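You operate a simulated robot arm through the tools that you are given. There is no shell and no other tool.

You run a simulated robot arm. Do the job below in one go: nothing can be reset, and whatever is moved stays where it is left.

JOB
Blow the long gasket dry at the blow card's setting.
Fine: set the bench dial before valve three goes on; press the wand's tip along the gasket; the wand ends in the wand holder and valve three vented. Set down upright: blow wand. Where these are worked on the way, their far stop is far enough and under half their travel is too little: valve three.

Only the result counts: the job must be done as asked and must still hold three seconds after the hand-in. Knocking over, shifting, dropping, spilling or breaking anything else fails it.

ROBOT AND FRAMES
A 6-joint arm with a two-finger gripper, fixed in place. Base frame: the origin is on the floor under the middle of its stand, x ahead of it, y to its left, z up; the work surface is at about z = 880. Readings come in mm, rad, newtons and seconds.
With the tool pointing down near the work surface it reaches from about 360 to 860 mm from the base axis. Its first joint turns from -2.897 to 2.897 rad. Payload 2.45 kg.
Tool frame: the origin (TCP) lies between the finger pads and is the grasp point; the fingertips stand 20 mm ahead of it; z points along the fingers, y is the line along which they close. The gripper opens to 140 mm; its body begins 168 mm behind the TCP.
Orientation is that of the tool frame in the base frame, as a unit quaternion [x, y, z, w]. With the fingers straight down and closing along the base's y, the tool's x points along the base's -x, its y along +y and its z along -z.

CONTROLS
- The arm moves only by the tool nudge_tool. Its argument "plan" is text: rows parted by semicolons, each of 7 numbers parted by spaces: the turn, a rotation vector about the tool's x, y, z in units of 90 degrees (1.0 is 90 degrees), then the shift along the tool's x, y, z in units of 250 mm (1.0 is 250 mm), then the gripper command, from -1 (fully open) to 1 (shut), values between in proportion. In form: ax ay az tx ty tz gripper; .... A call has 1 to 20 rows; each row is the pose to reach, as a shift and turn from the pose commanded when the call began, along the tool's axes at that moment. A call with a number of a shift or a turn outside -1 to 1 is refused whole. Each row takes 0.2 s and may step no farther than 50 mm and 0.15 rad from the row before; otherwise, or with a gripper value out of range, the whole call is refused. A pose out of reach is approached as far as the arm can. The call stops where the force on the tool passes 40 N (or 10 N more than at its start, if that is more) or the arm is blocked; 0.2 s more then pass. The fingers move at their own pace (about 45 mm/s each) and stop on an object; they squeeze with about 34 N. The grip force told is the motor's: it shows also when the fingers shut on nothing. Time passes only in rows, and 0.2 s behind the last, so rows that repeat a pose let the fingers close. The reply holds the time, the measured pose of the TCP, the force on the tool along the base axes, the opening and the grip force, in the units named above and with some noise, with the torque about the TCP (base axes, N m) and any sound that the robot's microphone picked up.
- Cameras (640 x 400 px; columns grow to the right, rows downward): "scene" is fixed at [402.2, -501.3, 1690.3]; the picture's right is [0.93, -0.36, 0.00], its down [-0.30, -0.79, -0.53] and it looks along [0.19, 0.50, -0.85] (base axes); focal length 304 px, centre (320, 200). "wrist" rides on the gripper at [78, 11, -209] in the tool frame; the picture's right is [-0.14, 0.99, 0.00], its down [-0.92, -0.13, -0.37] and it looks along [-0.37, -0.05, 0.93] (tool axes); focal length 280 px, centre (320, 200). There is no depth. A picture from a camera that has moved, and an enlarged one, comes with that camera's place and axes in the base frame and with its lens.
- snapshot(camera): a new picture of that camera. No time passes.
- raise_lower(by): moves the trunk up (or, below 0, down) by that many mm; the arm rides with it, the base frame stays. It gives what a move gives, with no picture.
- close_up(camera, box): a new picture of the part [left, top, right, bottom] of that camera's present view, enlarged. No time passes.
- close_job(): hands the job in; it is judged then, once.

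Nothing tells you positions but the pictures and the camera data. Unless the task says otherwise, let go and move clear before handing in.

The tools are called by a JSON object that holds its "op" and its "data". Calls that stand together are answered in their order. nudge_tool: Moves the arm, as the interface text tells. Its arguments: {"type":"object","properties":{"plan":{"type":"string"}},"required":["plan"]} The other tools are called the same way: raise_lower (by) moves the trunk up or down; snapshot (camera) takes a picture; close_up (camera, box) takes an enlarged picture of a part of a camera's view; close_job () hands the job in.

At the start:

```text
t: 0.0
eef_pos: [575.0, -97.4, 1313.8]
orientation: [0.0, 1.0, 0.001, 0.0]
contact_force: [-0.4, -0.3, 0.3]
wrist_torque: [0.03, 0.05, -0.01]
grip_width: 140.1
grasp_force: 0.0
trunk travel left (down, up): [-175.0, 55.0]
```

scene: 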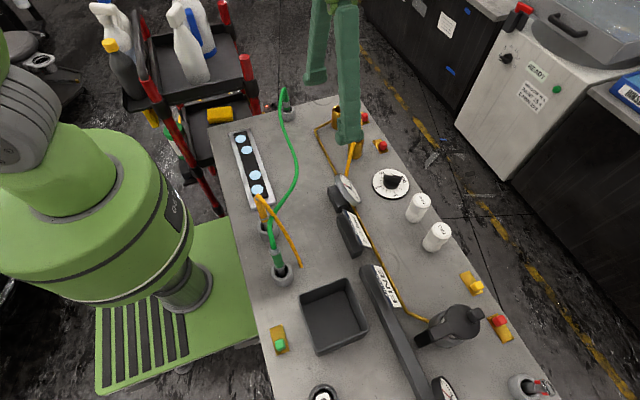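
wrist: 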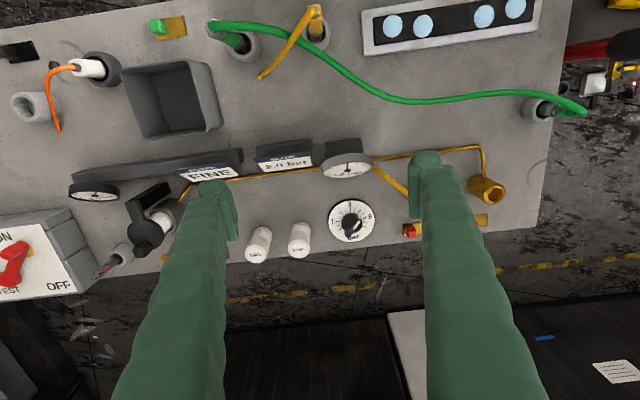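

I see a bench with a dial, gauges, cards, bottles, hoses, a wand, and holders. I'll look closely at parts of both views before moving anything.

{"op": "close_up", "data": {"camera": "scene", "box": [220, 80, 380, 180]}}

{"op": "close_up", "data": {"camera": "scene", "box": [320, 160, 480, 260]}}

{"op": "close_up", "data": {"camera": "scene", "box": [220, 180, 380, 280]}}

{"op": "close_up", "data": {"camera": "scene", "box": [400, 260, 560, 400]}}

{"op": "close_up", "data": {"camera": "scene", "box": [250, 270, 410, 400]}}

{"op": "close_up", "data": {"camera": "wrist", "box": [0, 130, 220, 300]}}

{"op": "close_up", "data": {"camera": "wrist", "box": [200, 120, 400, 260]}}

{"op": "close_up", "data": {"camera": "wrist", "box": [140, 0, 360, 140]}}

{"op": "close_up", "data": {"camera": "wrist", "box": [380, 60, 600, 250]}}

{"op": "close_up", "data": {"camera": "wrist", "box": [0, 20, 220, 150]}}

```text
4.00 times, centred on (300, 130) of scene
camera zoom: at [402.2, -501.3, 1690.3], right [0.93, -0.36, 0.0], down [-0.3, -0.79, -0.53], along [0.19, 0.5, -0.85], focal length 1217 px, centre (400, 480)
```

zoom: 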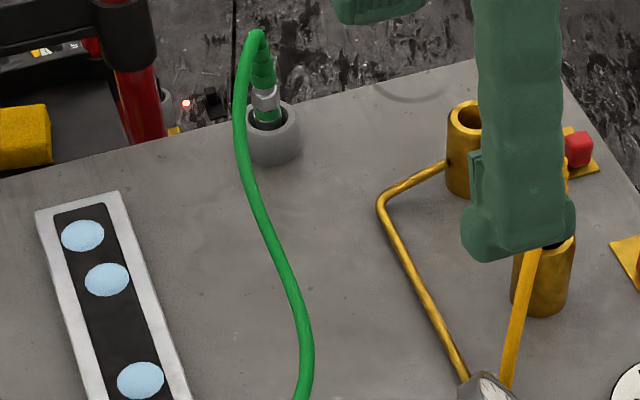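

```text
4.00 times, centred on (400, 210) of scene
camera zoom: at [402.2, -501.3, 1690.3], right [0.93, -0.36, 0.0], down [-0.3, -0.79, -0.53], along [0.19, 0.5, -0.85], focal length 1217 px, centre (0, 160)
```

zoom: 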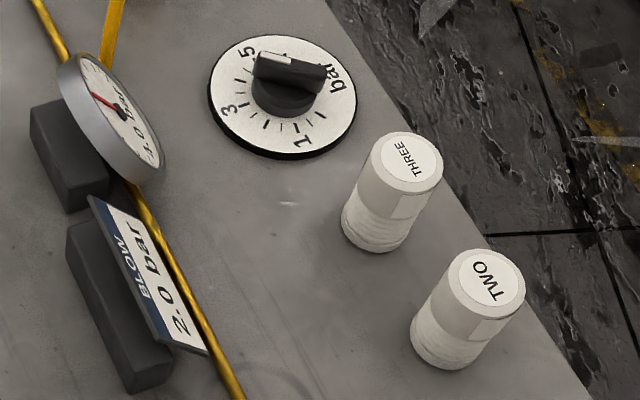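

```text
4.00 times, centred on (300, 230) of scene
camera zoom: at [402.2, -501.3, 1690.3], right [0.93, -0.36, 0.0], down [-0.3, -0.79, -0.53], along [0.19, 0.5, -0.85], focal length 1217 px, centre (400, 80)
```

zoom: 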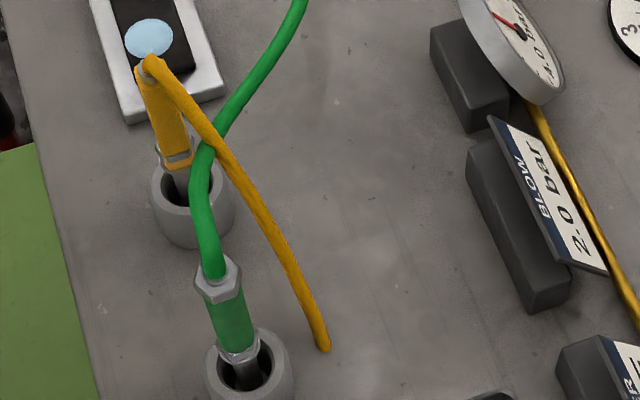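

```text
2.86 times, centred on (480, 330) of scene
camera zoom: at [402.2, -501.3, 1690.3], right [0.93, -0.36, 0.0], down [-0.3, -0.79, -0.53], along [0.19, 0.5, -0.85], focal length 870 px, centre (-137, -171)
```

zoom: 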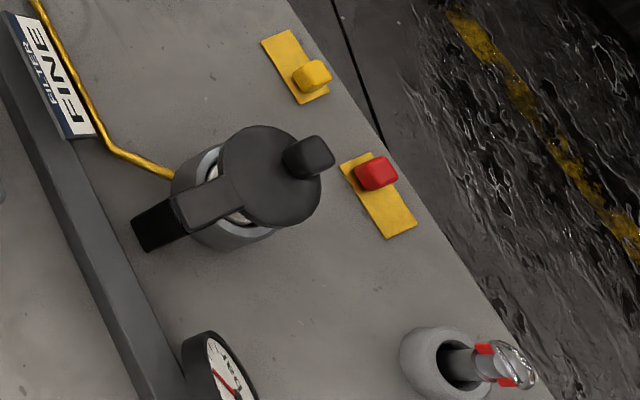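

```text
3.08 times, centred on (330, 335) of scene
camera zoom: at [402.2, -501.3, 1690.3], right [0.93, -0.36, 0.0], down [-0.3, -0.79, -0.53], along [0.19, 0.5, -0.85], focal length 936 px, centre (289, -215)
```

zoom: 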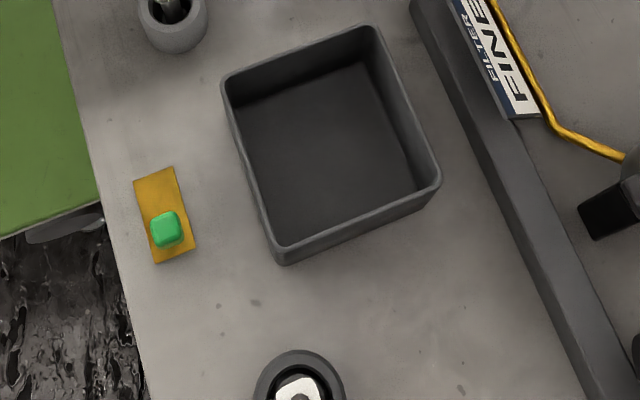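

```text
2.35 times, centred on (110, 215) of wrist
camera zoom: at [496.5, -85.0, 1523.4], right [0.14, 0.99, 0.0], down [0.92, -0.13, 0.37], along [0.37, -0.05, -0.93], focal length 660 px, centre (814, 165)
```

zoom: 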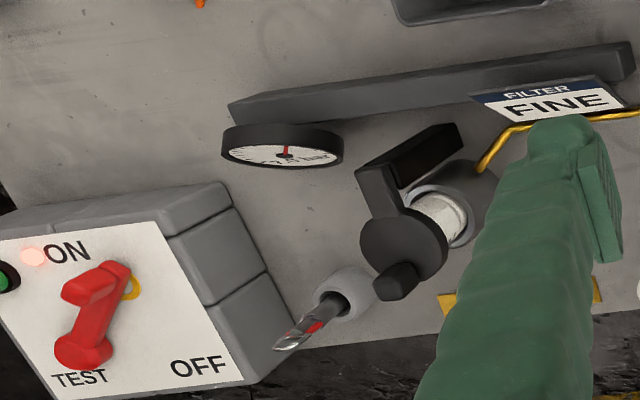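

```text
2.86 times, centred on (300, 190) of wrist
camera zoom: at [496.5, -85.0, 1523.4], right [0.14, 0.99, 0.0], down [0.92, -0.13, 0.37], along [0.37, -0.05, -0.93], focal length 801 px, centre (377, 229)
```

zoom: 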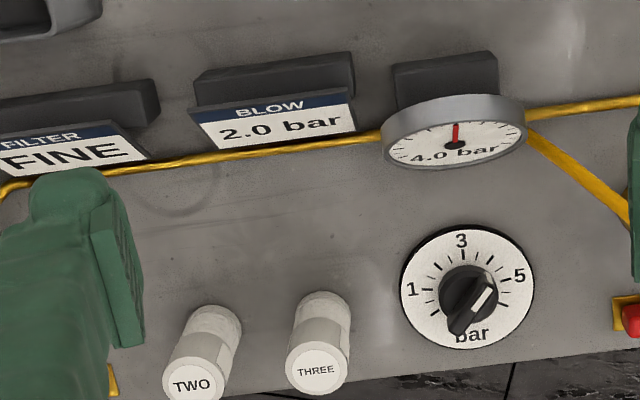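

```text
2.86 times, centred on (250, 70) of wrist
camera zoom: at [496.5, -85.0, 1523.4], right [0.14, 0.99, 0.0], down [0.92, -0.13, 0.37], along [0.37, -0.05, -0.93], focal length 801 px, centre (520, 571)
```

zoom: 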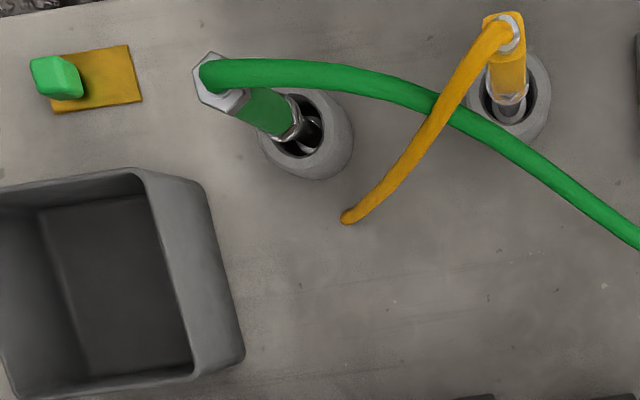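

```text
2.11 times, centred on (490, 155) of wrist
camera zoom: at [496.5, -85.0, 1523.4], right [0.14, 0.99, 0.0], down [0.92, -0.13, 0.37], along [0.37, -0.05, -0.93], focal length 590 px, centre (-38, 295)
```

zoom: 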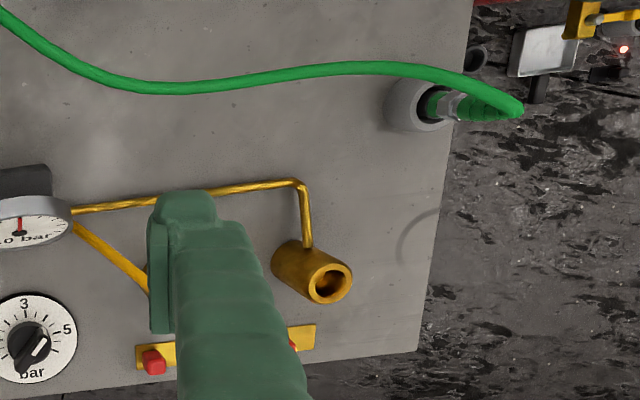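

```text
2.91 times, centred on (110, 85) of wrist
camera zoom: at [496.5, -85.0, 1523.4], right [0.14, 0.99, 0.0], down [0.92, -0.13, 0.37], along [0.37, -0.05, -0.93], focal length 816 px, centre (931, 534)
```

zoom: 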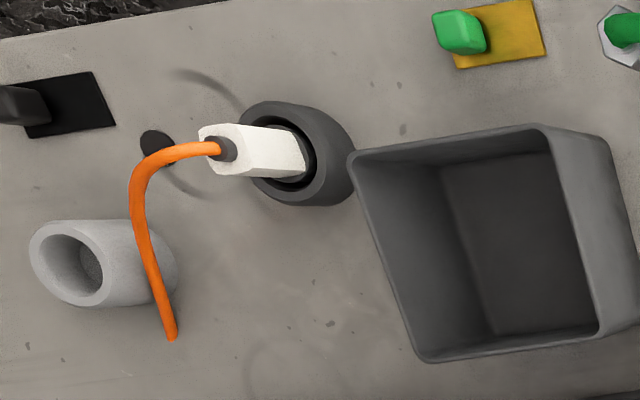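

The picture set shows a dial at about (818, −47), a long strip with blue spots at about (413, 190), and wands in cups near the near edge. I'll move high over the left part of the bench to look closer.

{"op": "nudge_tool", "data": {"plan": "0 0 0 0.083 0.165 0.04 -1; 0 0 0 0.167 0.33 0.08 -1; 0 0 0 0.25 0.494 0.13 -1; 0 0 0 0.333 0.659 0.17 -1; 0 0 0 0.417 0.823 0.21 -1; 0 0 0 0.5 0.988 0.256 -1"}}

{"op": "snapshot", "data": {"camera": "wrist"}}

{"op": "snapshot", "data": {"camera": "scene"}}

```text
t: 1.4
eef_pos: [451.5, 150.8, 1247.3]
orientation: [0.0, 1.0, 0.0, -0.001]
contact_force: [0.1, 0.2, 0.6]
wrist_torque: [-0.05, 0.01, 0.0]
grip_width: 140.0
grasp_force: 0.1
trunk travel left (down, up): [-175.0, 55.0]
```

```text
taken
camera wrist: at [373.0, 162.8, 1456.3], right [0.14, 0.99, 0.0], down [0.92, -0.13, 0.37], along [0.37, -0.05, -0.93], focal length 280 px, centre (320, 200)
```

wrist: 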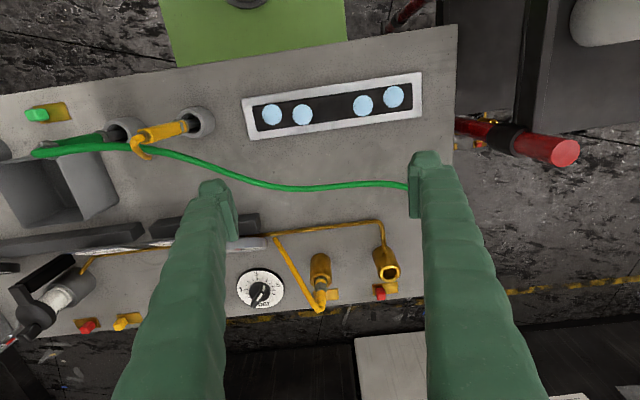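

```text
taken
```

scene: 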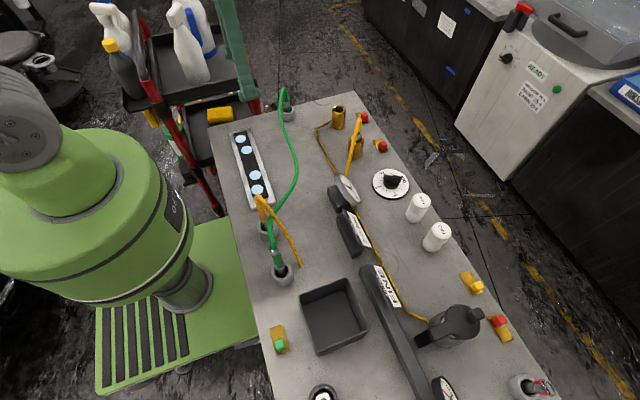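

Now the strip and its left-side neighbours are clear. I'll zoom into the brass fittings, the slide plates and the wands.

{"op": "close_up", "data": {"camera": "scene", "box": [310, 90, 410, 160]}}

{"op": "close_up", "data": {"camera": "wrist", "box": [230, 220, 430, 320]}}

{"op": "close_up", "data": {"camera": "wrist", "box": [20, 80, 260, 230]}}

{"op": "close_up", "data": {"camera": "wrist", "box": [0, 220, 200, 360]}}

{"op": "close_up", "data": {"camera": "wrist", "box": [230, 60, 430, 160]}}

{"op": "close_up", "data": {"camera": "scene", "box": [220, 70, 310, 140]}}

{"op": "close_up", "data": {"camera": "scene", "box": [245, 180, 325, 300]}}

{"op": "close_up", "data": {"camera": "scene", "box": [440, 0, 640, 120]}}

```text
5.71 times, centred on (360, 125) of scene
camera zoom: at [402.2, -501.3, 1690.3], right [0.93, -0.36, 0.0], down [-0.3, -0.79, -0.53], along [0.19, 0.5, -0.85], focal length 1739 px, centre (91, 629)
```

zoom: 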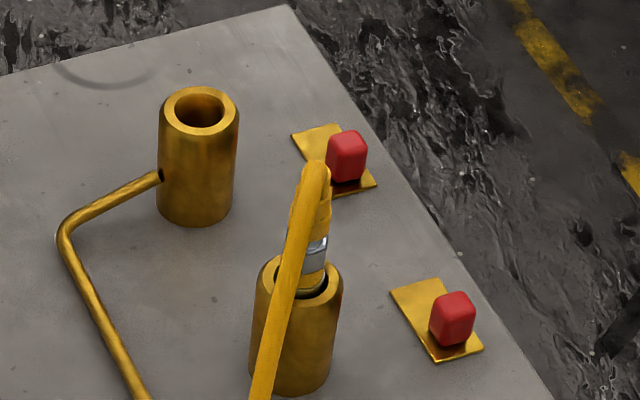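

```text
3.20 times, centred on (330, 270) of wrist
camera zoom: at [373.0, 162.8, 1456.3], right [0.14, 0.99, 0.0], down [0.92, -0.13, 0.37], along [0.37, -0.05, -0.93], focal length 897 px, centre (288, -24)
```

zoom: 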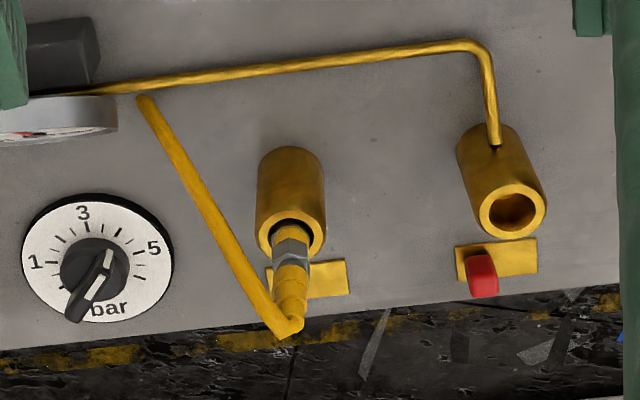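

```text
2.67 times, centred on (140, 155) of wrist
camera zoom: at [373.0, 162.8, 1456.3], right [0.14, 0.99, 0.0], down [0.92, -0.13, 0.37], along [0.37, -0.05, -0.93], focal length 748 px, centre (800, 320)
```

zoom: 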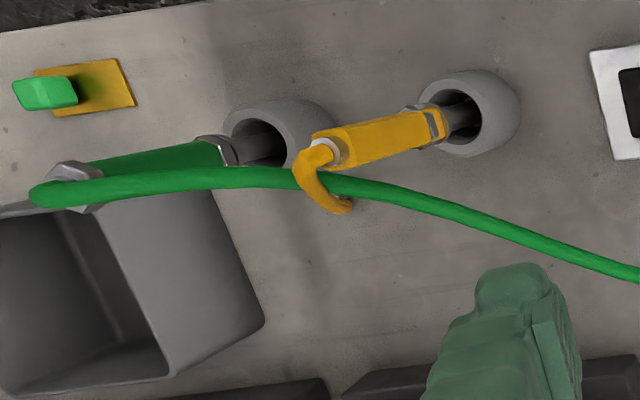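

```text
2.86 times, centred on (100, 290) of wrist
camera zoom: at [373.0, 162.8, 1456.3], right [0.14, 0.99, 0.0], down [0.92, -0.13, 0.37], along [0.37, -0.05, -0.93], focal length 801 px, centre (949, -57)
```

zoom: 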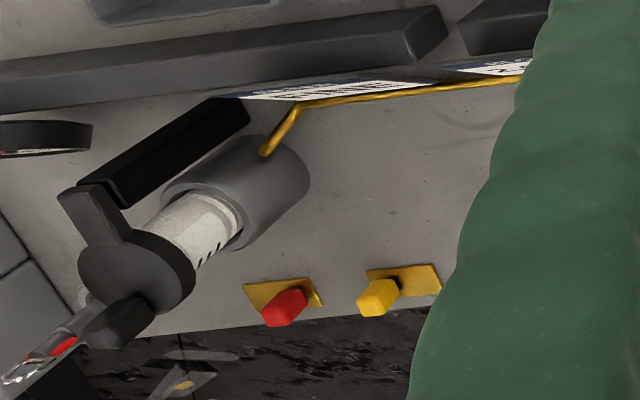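

```text
3.20 times, centred on (330, 110) of wrist
camera zoom: at [373.0, 162.8, 1456.3], right [0.14, 0.99, 0.0], down [0.92, -0.13, 0.37], along [0.37, -0.05, -0.93], focal length 897 px, centre (288, 488)
```

zoom: 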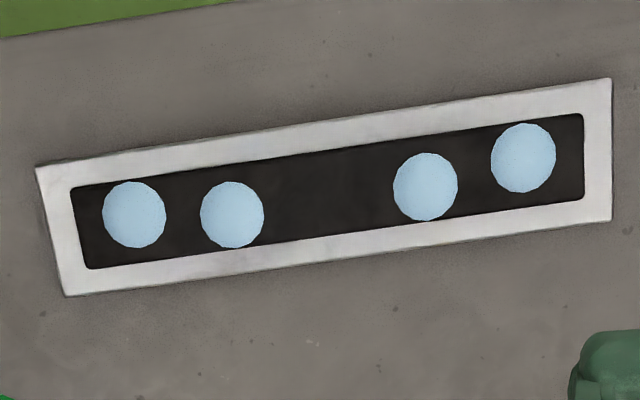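

```text
5.71 times, centred on (265, 105) of scene
camera zoom: at [402.2, -501.3, 1690.3], right [0.93, -0.36, 0.0], down [-0.3, -0.79, -0.53], along [0.19, 0.5, -0.85], focal length 1739 px, centre (634, 743)
```

zoom: 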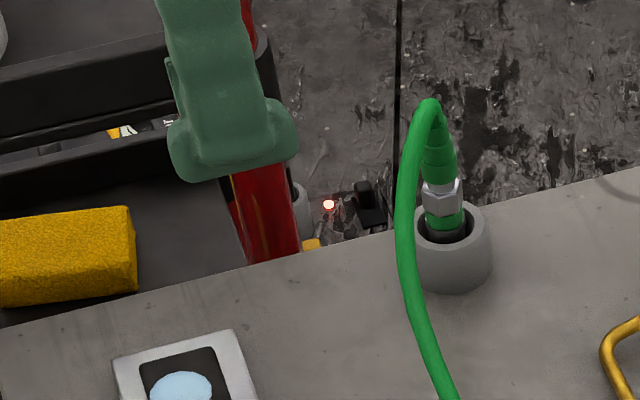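

```text
3.33 times, centred on (285, 240) of scene
camera zoom: at [402.2, -501.3, 1690.3], right [0.93, -0.36, 0.0], down [-0.3, -0.79, -0.53], along [0.19, 0.5, -0.85], focal length 1014 px, centre (437, 67)
```

zoom: 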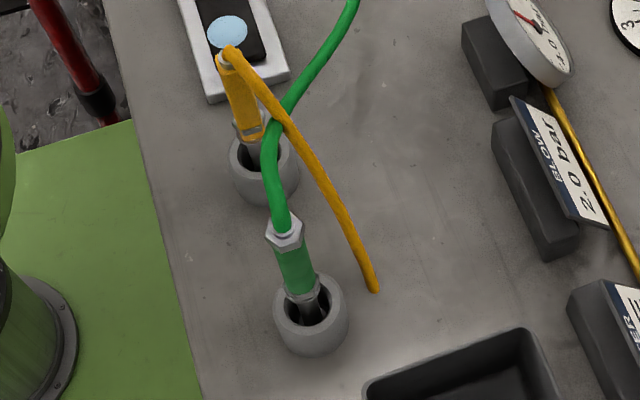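

```text
3.20 times, centred on (540, 60) of scene
camera zoom: at [402.2, -501.3, 1690.3], right [0.93, -0.36, 0.0], down [-0.3, -0.79, -0.53], along [0.19, 0.5, -0.85], focal length 974 px, centre (-384, 648)
```

zoom: 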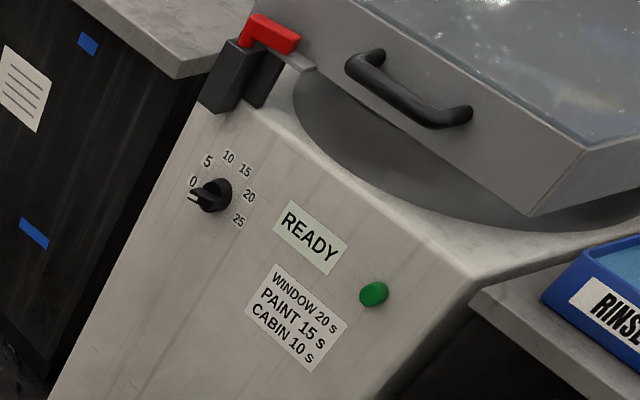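

There are brass sockets with slide plates, a yellow-hose wand and a green-hose wand. Next I'll look at the dial and the white TWO/THREE caps from closer up.

{"op": "nudge_tool", "data": {"plan": "0 0 0 -0.113 -0.132 0.02 -1; 0 0 0 -0.226 -0.264 0.05 -1; 0 0 0 -0.339 -0.396 0.08 -1; 0 0 0 -0.452 -0.528 0.11 -1; 0 0 0 -0.565 -0.66 0.14 -1; 0 0 0 -0.678 -0.792 0.16 -1; 0 0 0 -0.79 -0.924 0.19 -1"}}

{"op": "snapshot", "data": {"camera": "wrist"}}

{"op": "close_up", "data": {"camera": "wrist", "box": [220, 120, 420, 260]}}

{"op": "close_up", "data": {"camera": "wrist", "box": [0, 60, 240, 220]}}

{"op": "close_up", "data": {"camera": "wrist", "box": [400, 60, 640, 220]}}

```text
t: 3.0
eef_pos: [647.1, -78.9, 1200.5]
orientation: [-0.001, 1.0, 0.0, 0.0]
contact_force: [0.3, 0.0, -1.2]
wrist_torque: [0.06, 0.02, -0.01]
grip_width: 140.1
grasp_force: 0.0
trunk travel left (down, up): [-175.0, 55.0]
```

```text
taken
camera wrist: at [569.1, -68.6, 1410.1], right [0.14, 0.99, 0.0], down [0.92, -0.13, 0.37], along [0.36, -0.05, -0.93], focal length 280 px, centre (320, 200)
```

wrist: 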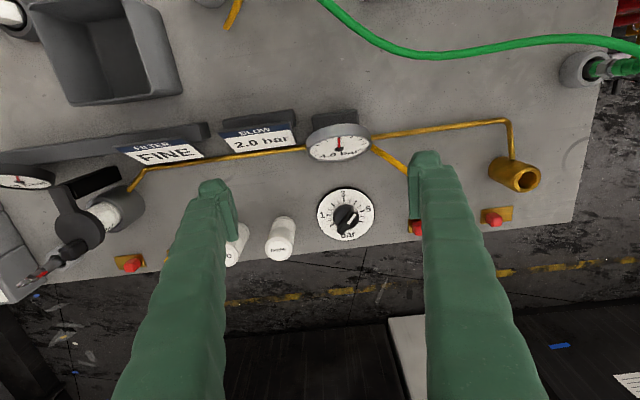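

```text
2.86 times, centred on (320, 190) of wrist
camera zoom: at [569.1, -68.6, 1410.1], right [0.14, 0.99, 0.0], down [0.92, -0.13, 0.37], along [0.36, -0.05, -0.93], focal length 801 px, centre (320, 229)
```

zoom: 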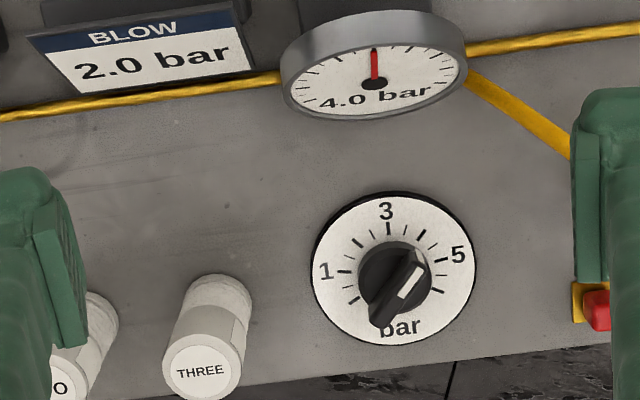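

```text
2.50 times, centred on (120, 140) of wrist
camera zoom: at [569.1, -68.6, 1410.1], right [0.14, 0.99, 0.0], down [0.92, -0.13, 0.37], along [0.36, -0.05, -0.93], focal length 701 px, centre (820, 350)
```

zoom: 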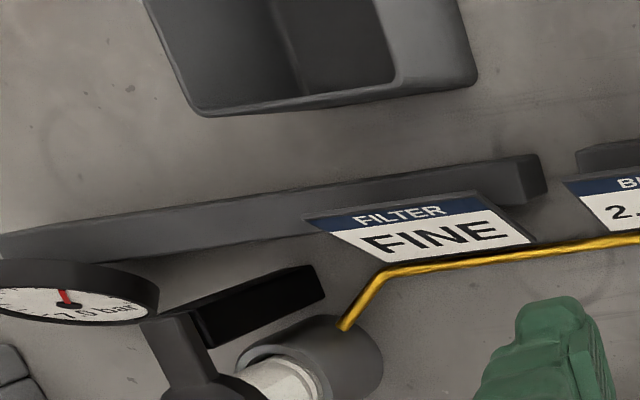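

```text
2.50 times, centred on (520, 140) of wrist
camera zoom: at [569.1, -68.6, 1410.1], right [0.14, 0.99, 0.0], down [0.92, -0.13, 0.37], along [0.36, -0.05, -0.93], focal length 701 px, centre (-180, 350)
```

zoom: 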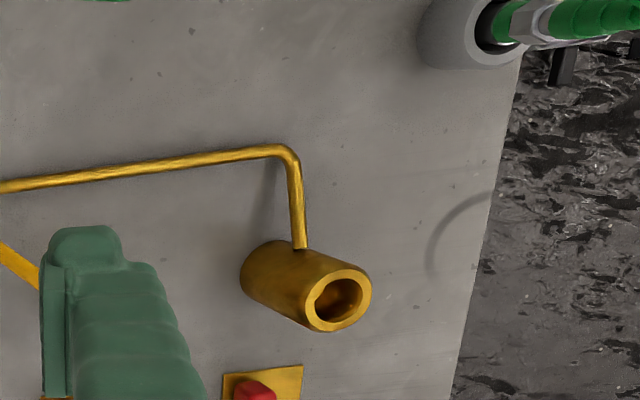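

The dial scale runs 1–5 bar with the pointer unclear, and the blow card reads 2.0 bar. I'll survey the right part of the bench next.

{"op": "nudge_tool", "data": {"plan": "0 0 0 0.03 -0.19 0 -1; 0 0 0 0.06 -0.38 0 -1; 0 0 0 0.1 -0.57 0 -1; 0 0 0 0.14 -0.76 0 -1; 0 0 0 0.17 -0.95 0 -1"}}

{"op": "snapshot", "data": {"camera": "wrist"}}

{"op": "close_up", "data": {"camera": "wrist", "box": [200, 120, 440, 280]}}

{"op": "close_up", "data": {"camera": "wrist", "box": [0, 120, 240, 280]}}

{"op": "close_up", "data": {"camera": "wrist", "box": [0, 0, 240, 160]}}

{"op": "close_up", "data": {"camera": "wrist", "box": [200, 0, 440, 160]}}

{"op": "close_up", "data": {"camera": "wrist", "box": [400, 80, 640, 240]}}

```text
t: 4.2
eef_pos: [602.5, -320.0, 1203.3]
orientation: [-0.001, 1.0, 0.0, 0.0]
contact_force: [-0.4, -0.3, -0.4]
wrist_torque: [0.06, 0.02, -0.01]
grip_width: 140.3
grasp_force: 0.1
trunk travel left (down, up): [-175.0, 55.0]
```

```text
taken
camera wrist: at [524.3, -308.6, 1412.7], right [0.14, 0.99, 0.0], down [0.92, -0.13, 0.37], along [0.36, -0.05, -0.93], focal length 280 px, centre (320, 200)
```

wrist: 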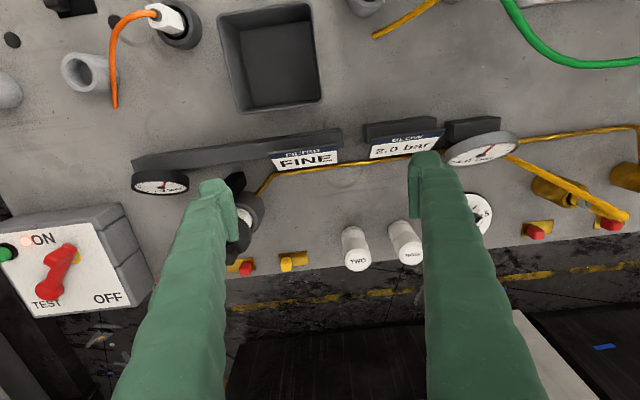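

```text
2.50 times, centred on (320, 200) of wrist
camera zoom: at [524.3, -308.6, 1412.7], right [0.14, 0.99, 0.0], down [0.92, -0.13, 0.37], along [0.36, -0.05, -0.93], focal length 701 px, centre (320, 200)
```

zoom: 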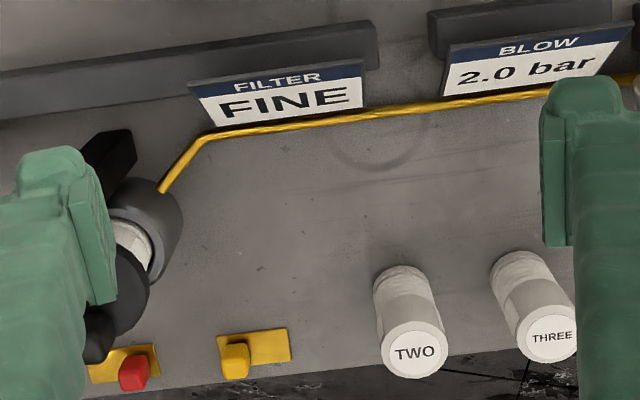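

```text
2.50 times, centred on (120, 200) of wrist
camera zoom: at [524.3, -308.6, 1412.7], right [0.14, 0.99, 0.0], down [0.92, -0.13, 0.37], along [0.36, -0.05, -0.93], focal length 701 px, centre (820, 200)
```

zoom: 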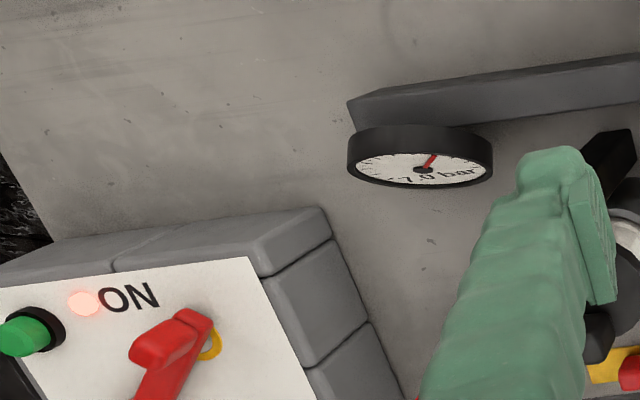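

```text
2.50 times, centred on (120, 80) of wrist
camera zoom: at [524.3, -308.6, 1412.7], right [0.14, 0.99, 0.0], down [0.92, -0.13, 0.37], along [0.36, -0.05, -0.93], focal length 701 px, centre (820, 500)
```

zoom: 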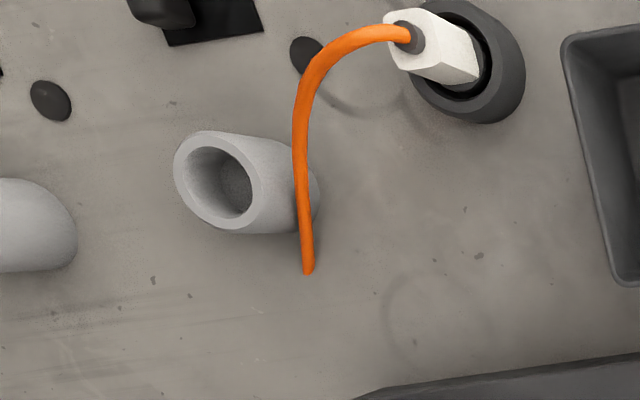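

```text
2.50 times, centred on (320, 80) of wrist
camera zoom: at [524.3, -308.6, 1412.7], right [0.14, 0.99, 0.0], down [0.92, -0.13, 0.37], along [0.36, -0.05, -0.93], focal length 701 px, centre (320, 500)
```

zoom: 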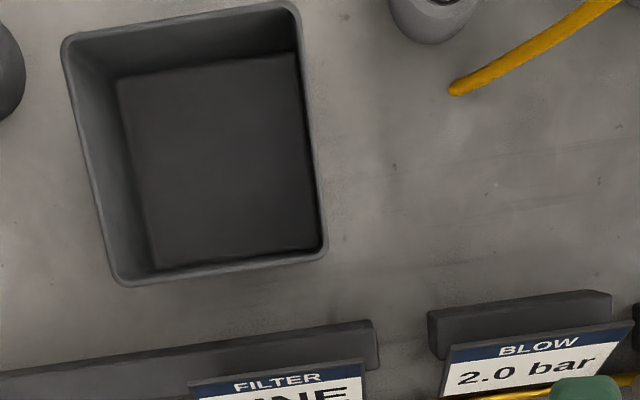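

```text
2.50 times, centred on (520, 160) of wrist
camera zoom: at [524.3, -308.6, 1412.7], right [0.14, 0.99, 0.0], down [0.92, -0.13, 0.37], along [0.36, -0.05, -0.93], focal length 701 px, centre (-180, 300)
```

zoom: 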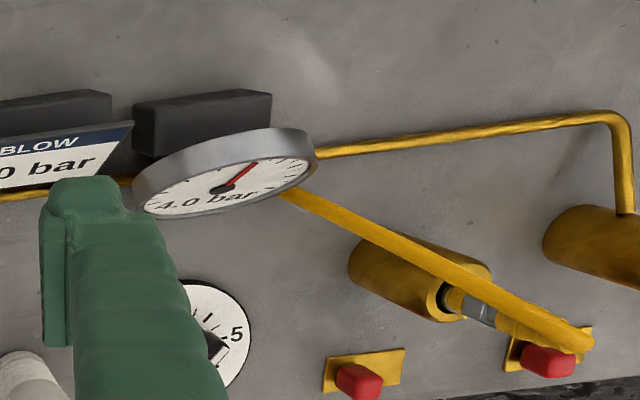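

I see a 7.0 bar gauge, an ON/TEST/OFF box, a filter housing and more cups to the right. I'll continue to the far right end.

{"op": "nudge_tool", "data": {"plan": "0 0 0 0.08 -0.17 0 -1; 0 0 0 0.16 -0.34 0 -1; 0 0 0 0.24 -0.5 0 -1; 0 0 0 0.32 -0.66 0 -1; 0 0 0 0.4 -0.82 0 -1; 0 0 0 0.48 -0.98 0 -1"}}

{"op": "snapshot", "data": {"camera": "wrist"}}

{"op": "close_up", "data": {"camera": "wrist", "box": [0, 0, 320, 200]}}

{"op": "close_up", "data": {"camera": "wrist", "box": [320, 0, 640, 200]}}

{"op": "close_up", "data": {"camera": "wrist", "box": [0, 150, 320, 350]}}

{"op": "close_up", "data": {"camera": "wrist", "box": [320, 150, 640, 350]}}

```text
t: 5.6
eef_pos: [487.8, -565.6, 1201.0]
orientation: [0.0, 1.0, 0.001, 0.0]
contact_force: [0.7, -1.2, 0.9]
wrist_torque: [0.07, -0.04, 0.03]
grip_width: 140.1
grasp_force: 0.1
trunk travel left (down, up): [-175.0, 55.0]
```

```text
taken
camera wrist: at [408.5, -554.1, 1410.2], right [0.14, 0.99, 0.0], down [0.92, -0.13, 0.37], along [0.36, -0.05, -0.93], focal length 280 px, centre (320, 200)
```

wrist: 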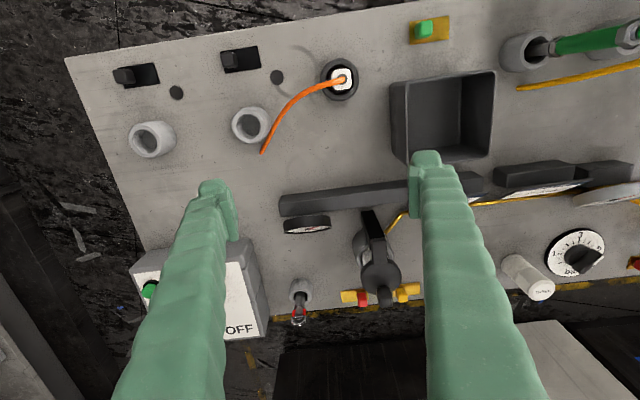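

```text
2.00 times, centred on (160, 100) of wrist
camera zoom: at [408.5, -554.1, 1410.2], right [0.14, 0.99, 0.0], down [0.92, -0.13, 0.37], along [0.36, -0.05, -0.93], focal length 561 px, centre (640, 400)
```

zoom: 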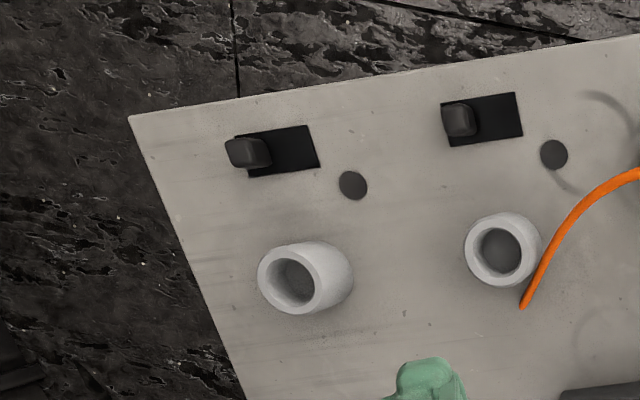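

```text
2.00 times, centred on (480, 100) of wrist
camera zoom: at [408.5, -554.1, 1410.2], right [0.14, 0.99, 0.0], down [0.92, -0.13, 0.37], along [0.36, -0.05, -0.93], focal length 561 px, centre (0, 400)
```

zoom: 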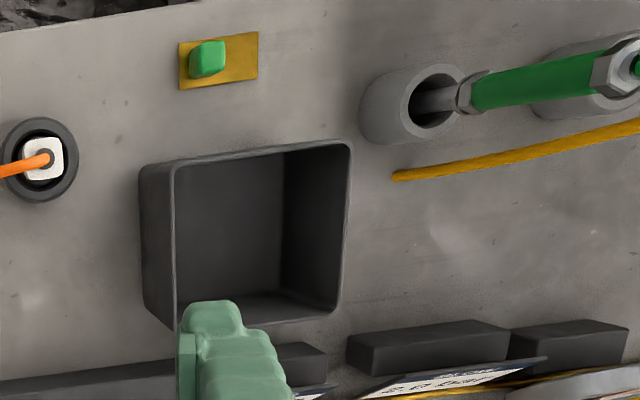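

```text
2.00 times, centred on (160, 250) of wrist
camera zoom: at [408.5, -554.1, 1410.2], right [0.14, 0.99, 0.0], down [0.92, -0.13, 0.37], along [0.36, -0.05, -0.93], focal length 561 px, centre (640, 100)
```

zoom: 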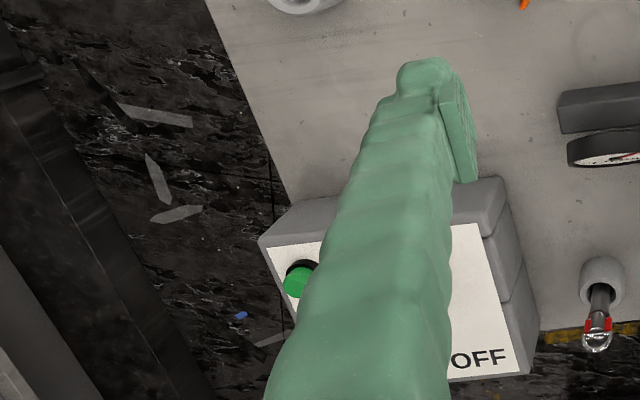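

```text
2.00 times, centred on (480, 250) of wrist
camera zoom: at [408.5, -554.1, 1410.2], right [0.14, 0.99, 0.0], down [0.92, -0.13, 0.37], along [0.36, -0.05, -0.93], focal length 561 px, centre (0, 100)
```

zoom: 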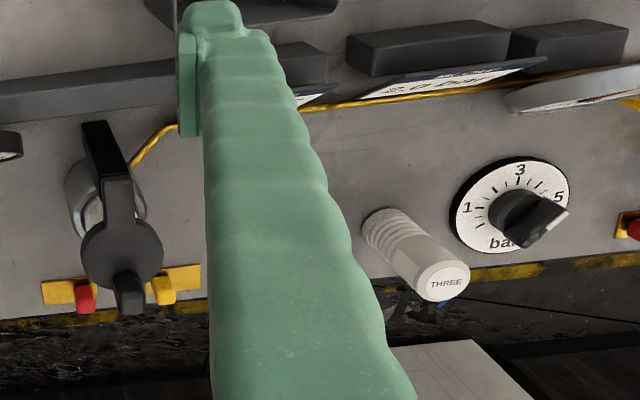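

TWO and THREE look like white cartridge-shaped caps about 90 mm tall at the far edge; valve labels still need finding. I'll go in closer on the slides near the filter first.

{"op": "nudge_tool", "data": {"plan": "0 0 0 -0.13 0.09 0.04 -1; 0 0 0 -0.26 0.18 0.08 -1; 0 0 0 -0.39 0.27 0.12 -1; 0 0 0 -0.52 0.36 0.16 -1; 0 0 0 -0.65 0.46 0.2 -1"}}

{"op": "snapshot", "data": {"camera": "wrist"}}

{"op": "close_up", "data": {"camera": "wrist", "box": [220, 160, 420, 290]}}

{"op": "close_up", "data": {"camera": "wrist", "box": [420, 100, 640, 300]}}

{"op": "close_up", "data": {"camera": "wrist", "box": [0, 100, 220, 300]}}

```text
t: 6.8
eef_pos: [651.6, -447.0, 1152.0]
orientation: [0.0, 1.0, 0.0, 0.0]
contact_force: [0.2, 0.2, -0.7]
wrist_torque: [-0.05, 0.06, -0.01]
grip_width: 140.1
grasp_force: 0.0
trunk travel left (down, up): [-175.0, 55.0]
```

```text
taken
camera wrist: at [572.6, -435.7, 1361.1], right [0.14, 0.99, 0.0], down [0.92, -0.13, 0.37], along [0.36, -0.05, -0.93], focal length 280 px, centre (320, 200)
```

wrist: 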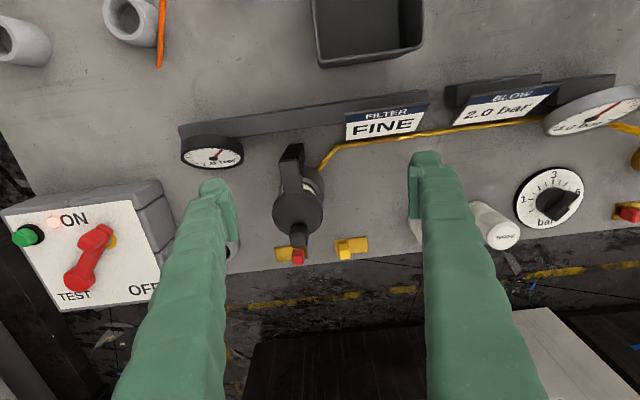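

```text
3.08 times, centred on (320, 225) of wrist
camera zoom: at [572.6, -435.7, 1361.1], right [0.14, 0.99, 0.0], down [0.92, -0.13, 0.37], along [0.36, -0.05, -0.93], focal length 863 px, centre (320, 123)
```

zoom: 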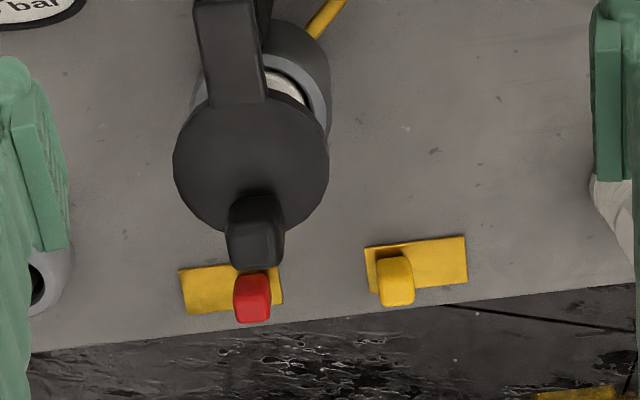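

```text
2.00 times, centred on (530, 200) of wrist
camera zoom: at [572.6, -435.7, 1361.1], right [0.14, 0.99, 0.0], down [0.92, -0.13, 0.37], along [0.36, -0.05, -0.93], focal length 561 px, centre (-100, 200)
```

zoom: 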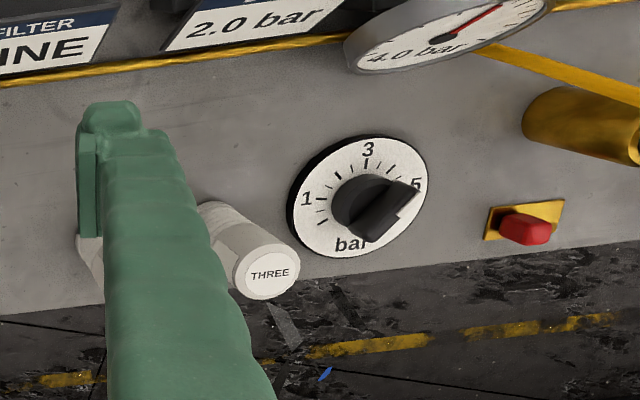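

```text
2.00 times, centred on (110, 200) of wrist
camera zoom: at [572.6, -435.7, 1361.1], right [0.14, 0.99, 0.0], down [0.92, -0.13, 0.37], along [0.36, -0.05, -0.93], focal length 561 px, centre (740, 200)
```

zoom: 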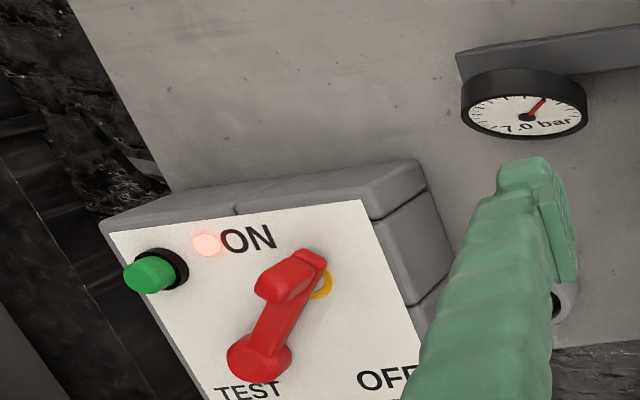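

No labels on those two slides. Now I'll get a close view of TWO and THREE between the fingers.

{"op": "nudge_tool", "data": {"plan": "0 0 0 -0.07 0.15 0.05 -1; 0 0 0 -0.14 0.3 0.1 -1; 0 0 0 -0.21 0.45 0.15 -1; 0 0 0 -0.28 0.6 0.2 -1; 0 0 0 -0.36 0.74 0.25 -1; 0 0 0 -0.432 0.864 0.288 -1"}}

{"op": "snapshot", "data": {"camera": "wrist"}}

{"op": "close_up", "data": {"camera": "wrist", "box": [220, 130, 420, 270]}}

{"op": "snapshot", "data": {"camera": "scene"}}

{"op": "close_up", "data": {"camera": "scene", "box": [380, 180, 480, 260]}}

```text
t: 8.2
eef_pos: [756.1, -230.8, 1080.5]
orientation: [-0.001, 1.0, 0.0, 0.0]
contact_force: [0.4, 0.3, -0.5]
wrist_torque: [-0.03, 0.05, 0.03]
grip_width: 139.9
grasp_force: 0.1
trunk travel left (down, up): [-175.0, 55.0]
```

```text
taken
camera wrist: at [675.8, -219.7, 1290.0], right [0.14, 0.99, 0.0], down [0.92, -0.13, 0.37], along [0.37, -0.05, -0.93], focal length 280 px, centre (320, 200)
```

wrist: 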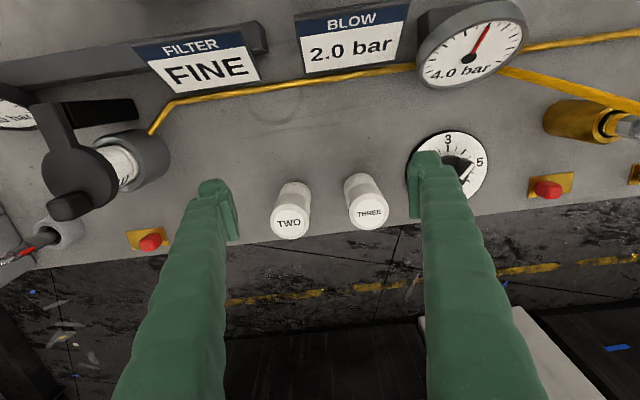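

```text
2.86 times, centred on (320, 200) of wrist
camera zoom: at [675.8, -219.7, 1290.0], right [0.14, 0.99, 0.0], down [0.92, -0.13, 0.37], along [0.37, -0.05, -0.93], focal length 801 px, centre (320, 200)
```

zoom: 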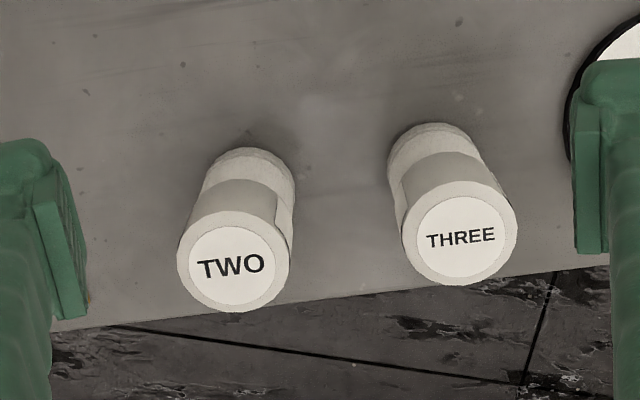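

```text
taken
```

scene: 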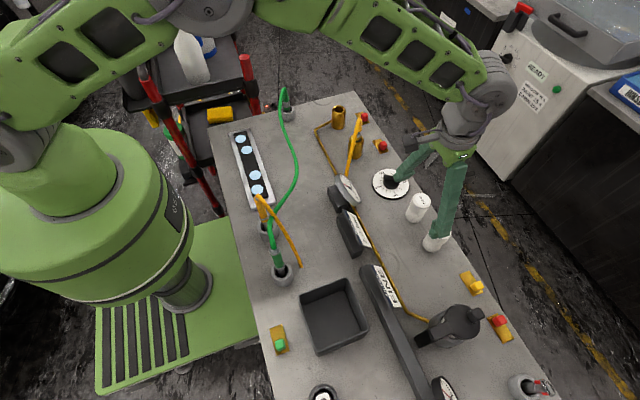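

```text
5.00 times, centred on (430, 220) of scene
camera zoom: at [402.2, -501.3, 1690.3], right [0.93, -0.36, 0.0], down [-0.3, -0.79, -0.53], along [0.19, 0.5, -0.85], focal length 1522 px, centre (-230, 100)
```

zoom: 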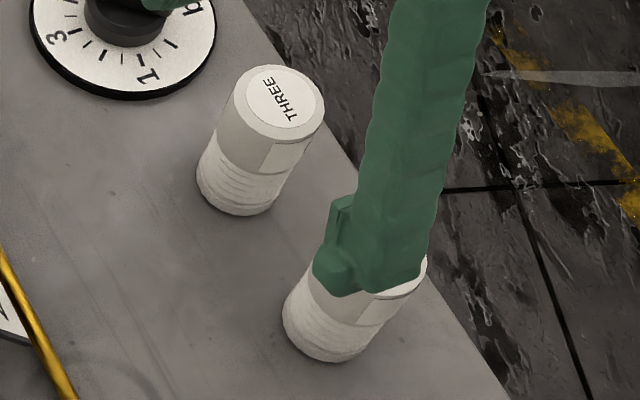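

The TWO/THREE cylinders look like loose cartridges standing on the bench. I'll move left to check the slides at the brass sockets.

{"op": "nudge_tool", "data": {"plan": "0 0 0 0.03 0.15 -0.05 -1; 0 0 0 0.06 0.32 -0.1 -1; 0 0 0 0.1 0.5 -0.16 -1; 0 0 0 0.13 0.68 -0.16 -1; 0 0 0 0.16 0.85 -0.16 -1; 0 0 0 0.2 1.0 -0.16 -1"}}

{"op": "nudge_tool", "data": {"plan": "0 0 0 0 0.18 0 -1; 0 0 0 0 0.36 0 -1; 0 0 0 0 0.54 0 -1; 0 0 0 0 0.6 0 -1"}}

{"op": "snapshot", "data": {"camera": "wrist"}}

{"op": "close_up", "data": {"camera": "wrist", "box": [220, 100, 420, 300]}}

{"op": "close_up", "data": {"camera": "wrist", "box": [60, 60, 260, 260]}}

{"op": "close_up", "data": {"camera": "wrist", "box": [360, 60, 560, 260]}}

```text
t: 9.6
eef_pos: [704.5, 17.4, 1117.4]
orientation: [0.0, 1.0, 0.0, 0.0]
contact_force: [-0.9, 0.6, 0.1]
wrist_torque: [-0.05, 0.01, 0.0]
grip_width: 140.0
grasp_force: 0.1
trunk travel left (down, up): [-175.0, 55.0]
```

```text
t: 10.6
eef_pos: [706.9, 167.3, 1115.0]
orientation: [0.0, 1.0, 0.001, 0.0]
contact_force: [-0.1, 0.3, -0.3]
wrist_torque: [-0.02, -0.03, -0.01]
grip_width: 140.0
grasp_force: 0.1
trunk travel left (down, up): [-175.0, 55.0]
```

```text
taken
camera wrist: at [628.2, 178.4, 1325.5], right [0.14, 0.99, 0.0], down [0.92, -0.13, 0.37], along [0.36, -0.05, -0.93], focal length 280 px, centre (320, 200)
```

wrist: 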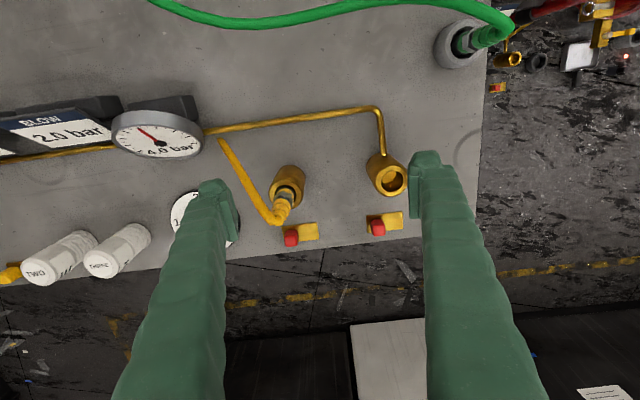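

```text
2.00 times, centred on (320, 200) of wrist
camera zoom: at [628.2, 178.4, 1325.5], right [0.14, 0.99, 0.0], down [0.92, -0.13, 0.37], along [0.36, -0.05, -0.93], focal length 561 px, centre (320, 200)
```

zoom: 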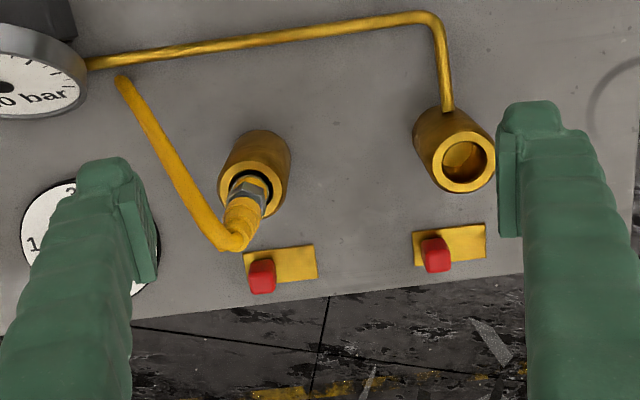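

```text
2.00 times, centred on (160, 160) of wrist
camera zoom: at [628.2, 178.4, 1325.5], right [0.14, 0.99, 0.0], down [0.92, -0.13, 0.37], along [0.36, -0.05, -0.93], focal length 561 px, centre (640, 280)
```

zoom: 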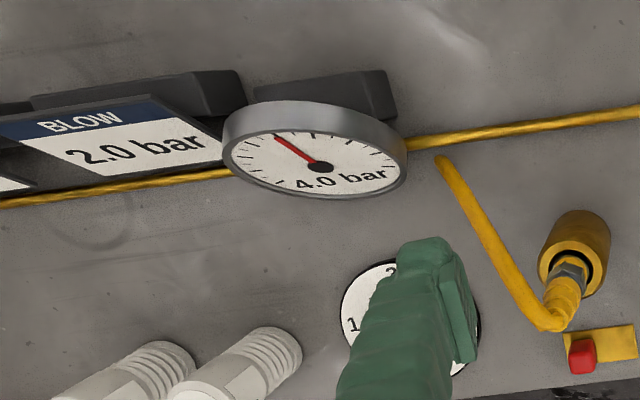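

```text
2.00 times, centred on (460, 160) of wrist
camera zoom: at [628.2, 178.4, 1325.5], right [0.14, 0.99, 0.0], down [0.92, -0.13, 0.37], along [0.36, -0.05, -0.93], focal length 561 px, centre (40, 280)
```

zoom: 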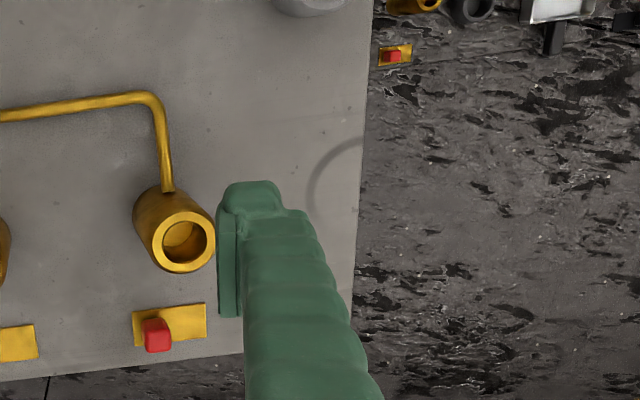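

There's another brass socket and slide beyond the bench's left end. I'll go look at it.

{"op": "close_up", "data": {"camera": "wrist", "box": [440, 0, 640, 120]}}

{"op": "close_up", "data": {"camera": "scene", "box": [100, 0, 300, 220]}}

{"op": "nudge_tool", "data": {"plan": "0 0 0 0.15 0.1 -0.08 -1; 0 0 0 0.3 0.2 -0.16 -1; 0 0 0 0.45 0.3 -0.24 -1; 0 0 0 0.6 0.4 -0.32 -1; 0 0 0 0.72 0.5 -0.4 -1; 0 0 0 0.8 0.65 -0.4 -1; 0 0 0 0.86 0.8 -0.4 -1"}}

{"op": "snapshot", "data": {"camera": "wrist"}}

{"op": "snapshot", "data": {"camera": "scene"}}

```text
3.20 times, centred on (540, 60) of wrist
camera zoom: at [628.2, 178.4, 1325.5], right [0.14, 0.99, 0.0], down [0.92, -0.13, 0.37], along [0.36, -0.05, -0.93], focal length 897 px, centre (-384, 648)
```

zoom: 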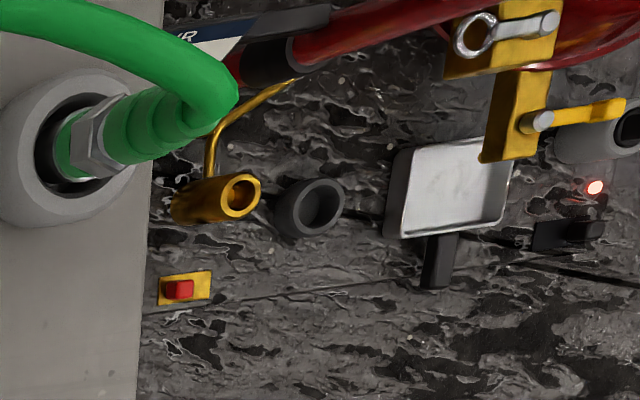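

```text
1.82 times, centred on (200, 110) of scene
camera zoom: at [402.2, -501.3, 1690.3], right [0.93, -0.36, 0.0], down [-0.3, -0.79, -0.53], along [0.19, 0.5, -0.85], focal length 553 px, centre (538, 364)
```

zoom: 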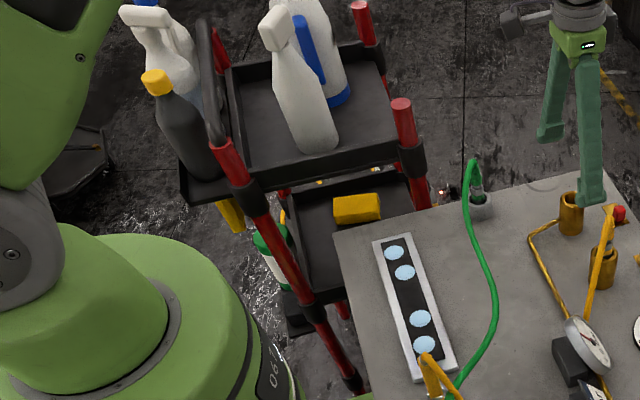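

```text
t: 12.2
eef_pos: [491.8, 372.1, 1223.1]
orientation: [0.0, 1.0, 0.0, 0.001]
contact_force: [-0.2, -0.4, -1.5]
wrist_torque: [-0.06, -0.04, 0.01]
grip_width: 139.8
grasp_force: 0.1
trunk travel left (down, up): [-175.0, 55.0]
```

```text
taken
camera wrist: at [413.8, 383.7, 1432.6], right [0.14, 0.99, 0.0], down [0.92, -0.13, 0.37], along [0.37, -0.05, -0.93], focal length 280 px, centre (320, 200)
```

wrist: 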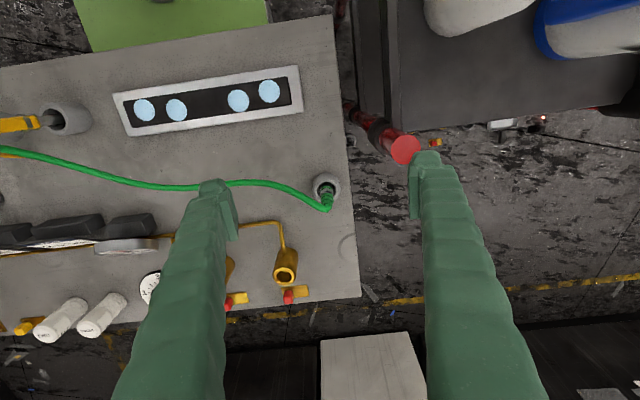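

```text
taken
```

scene: 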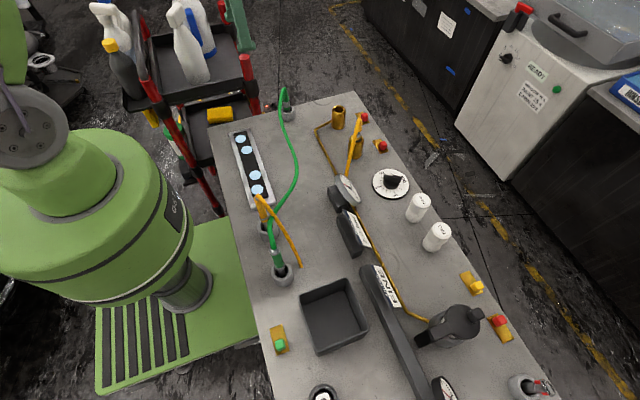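

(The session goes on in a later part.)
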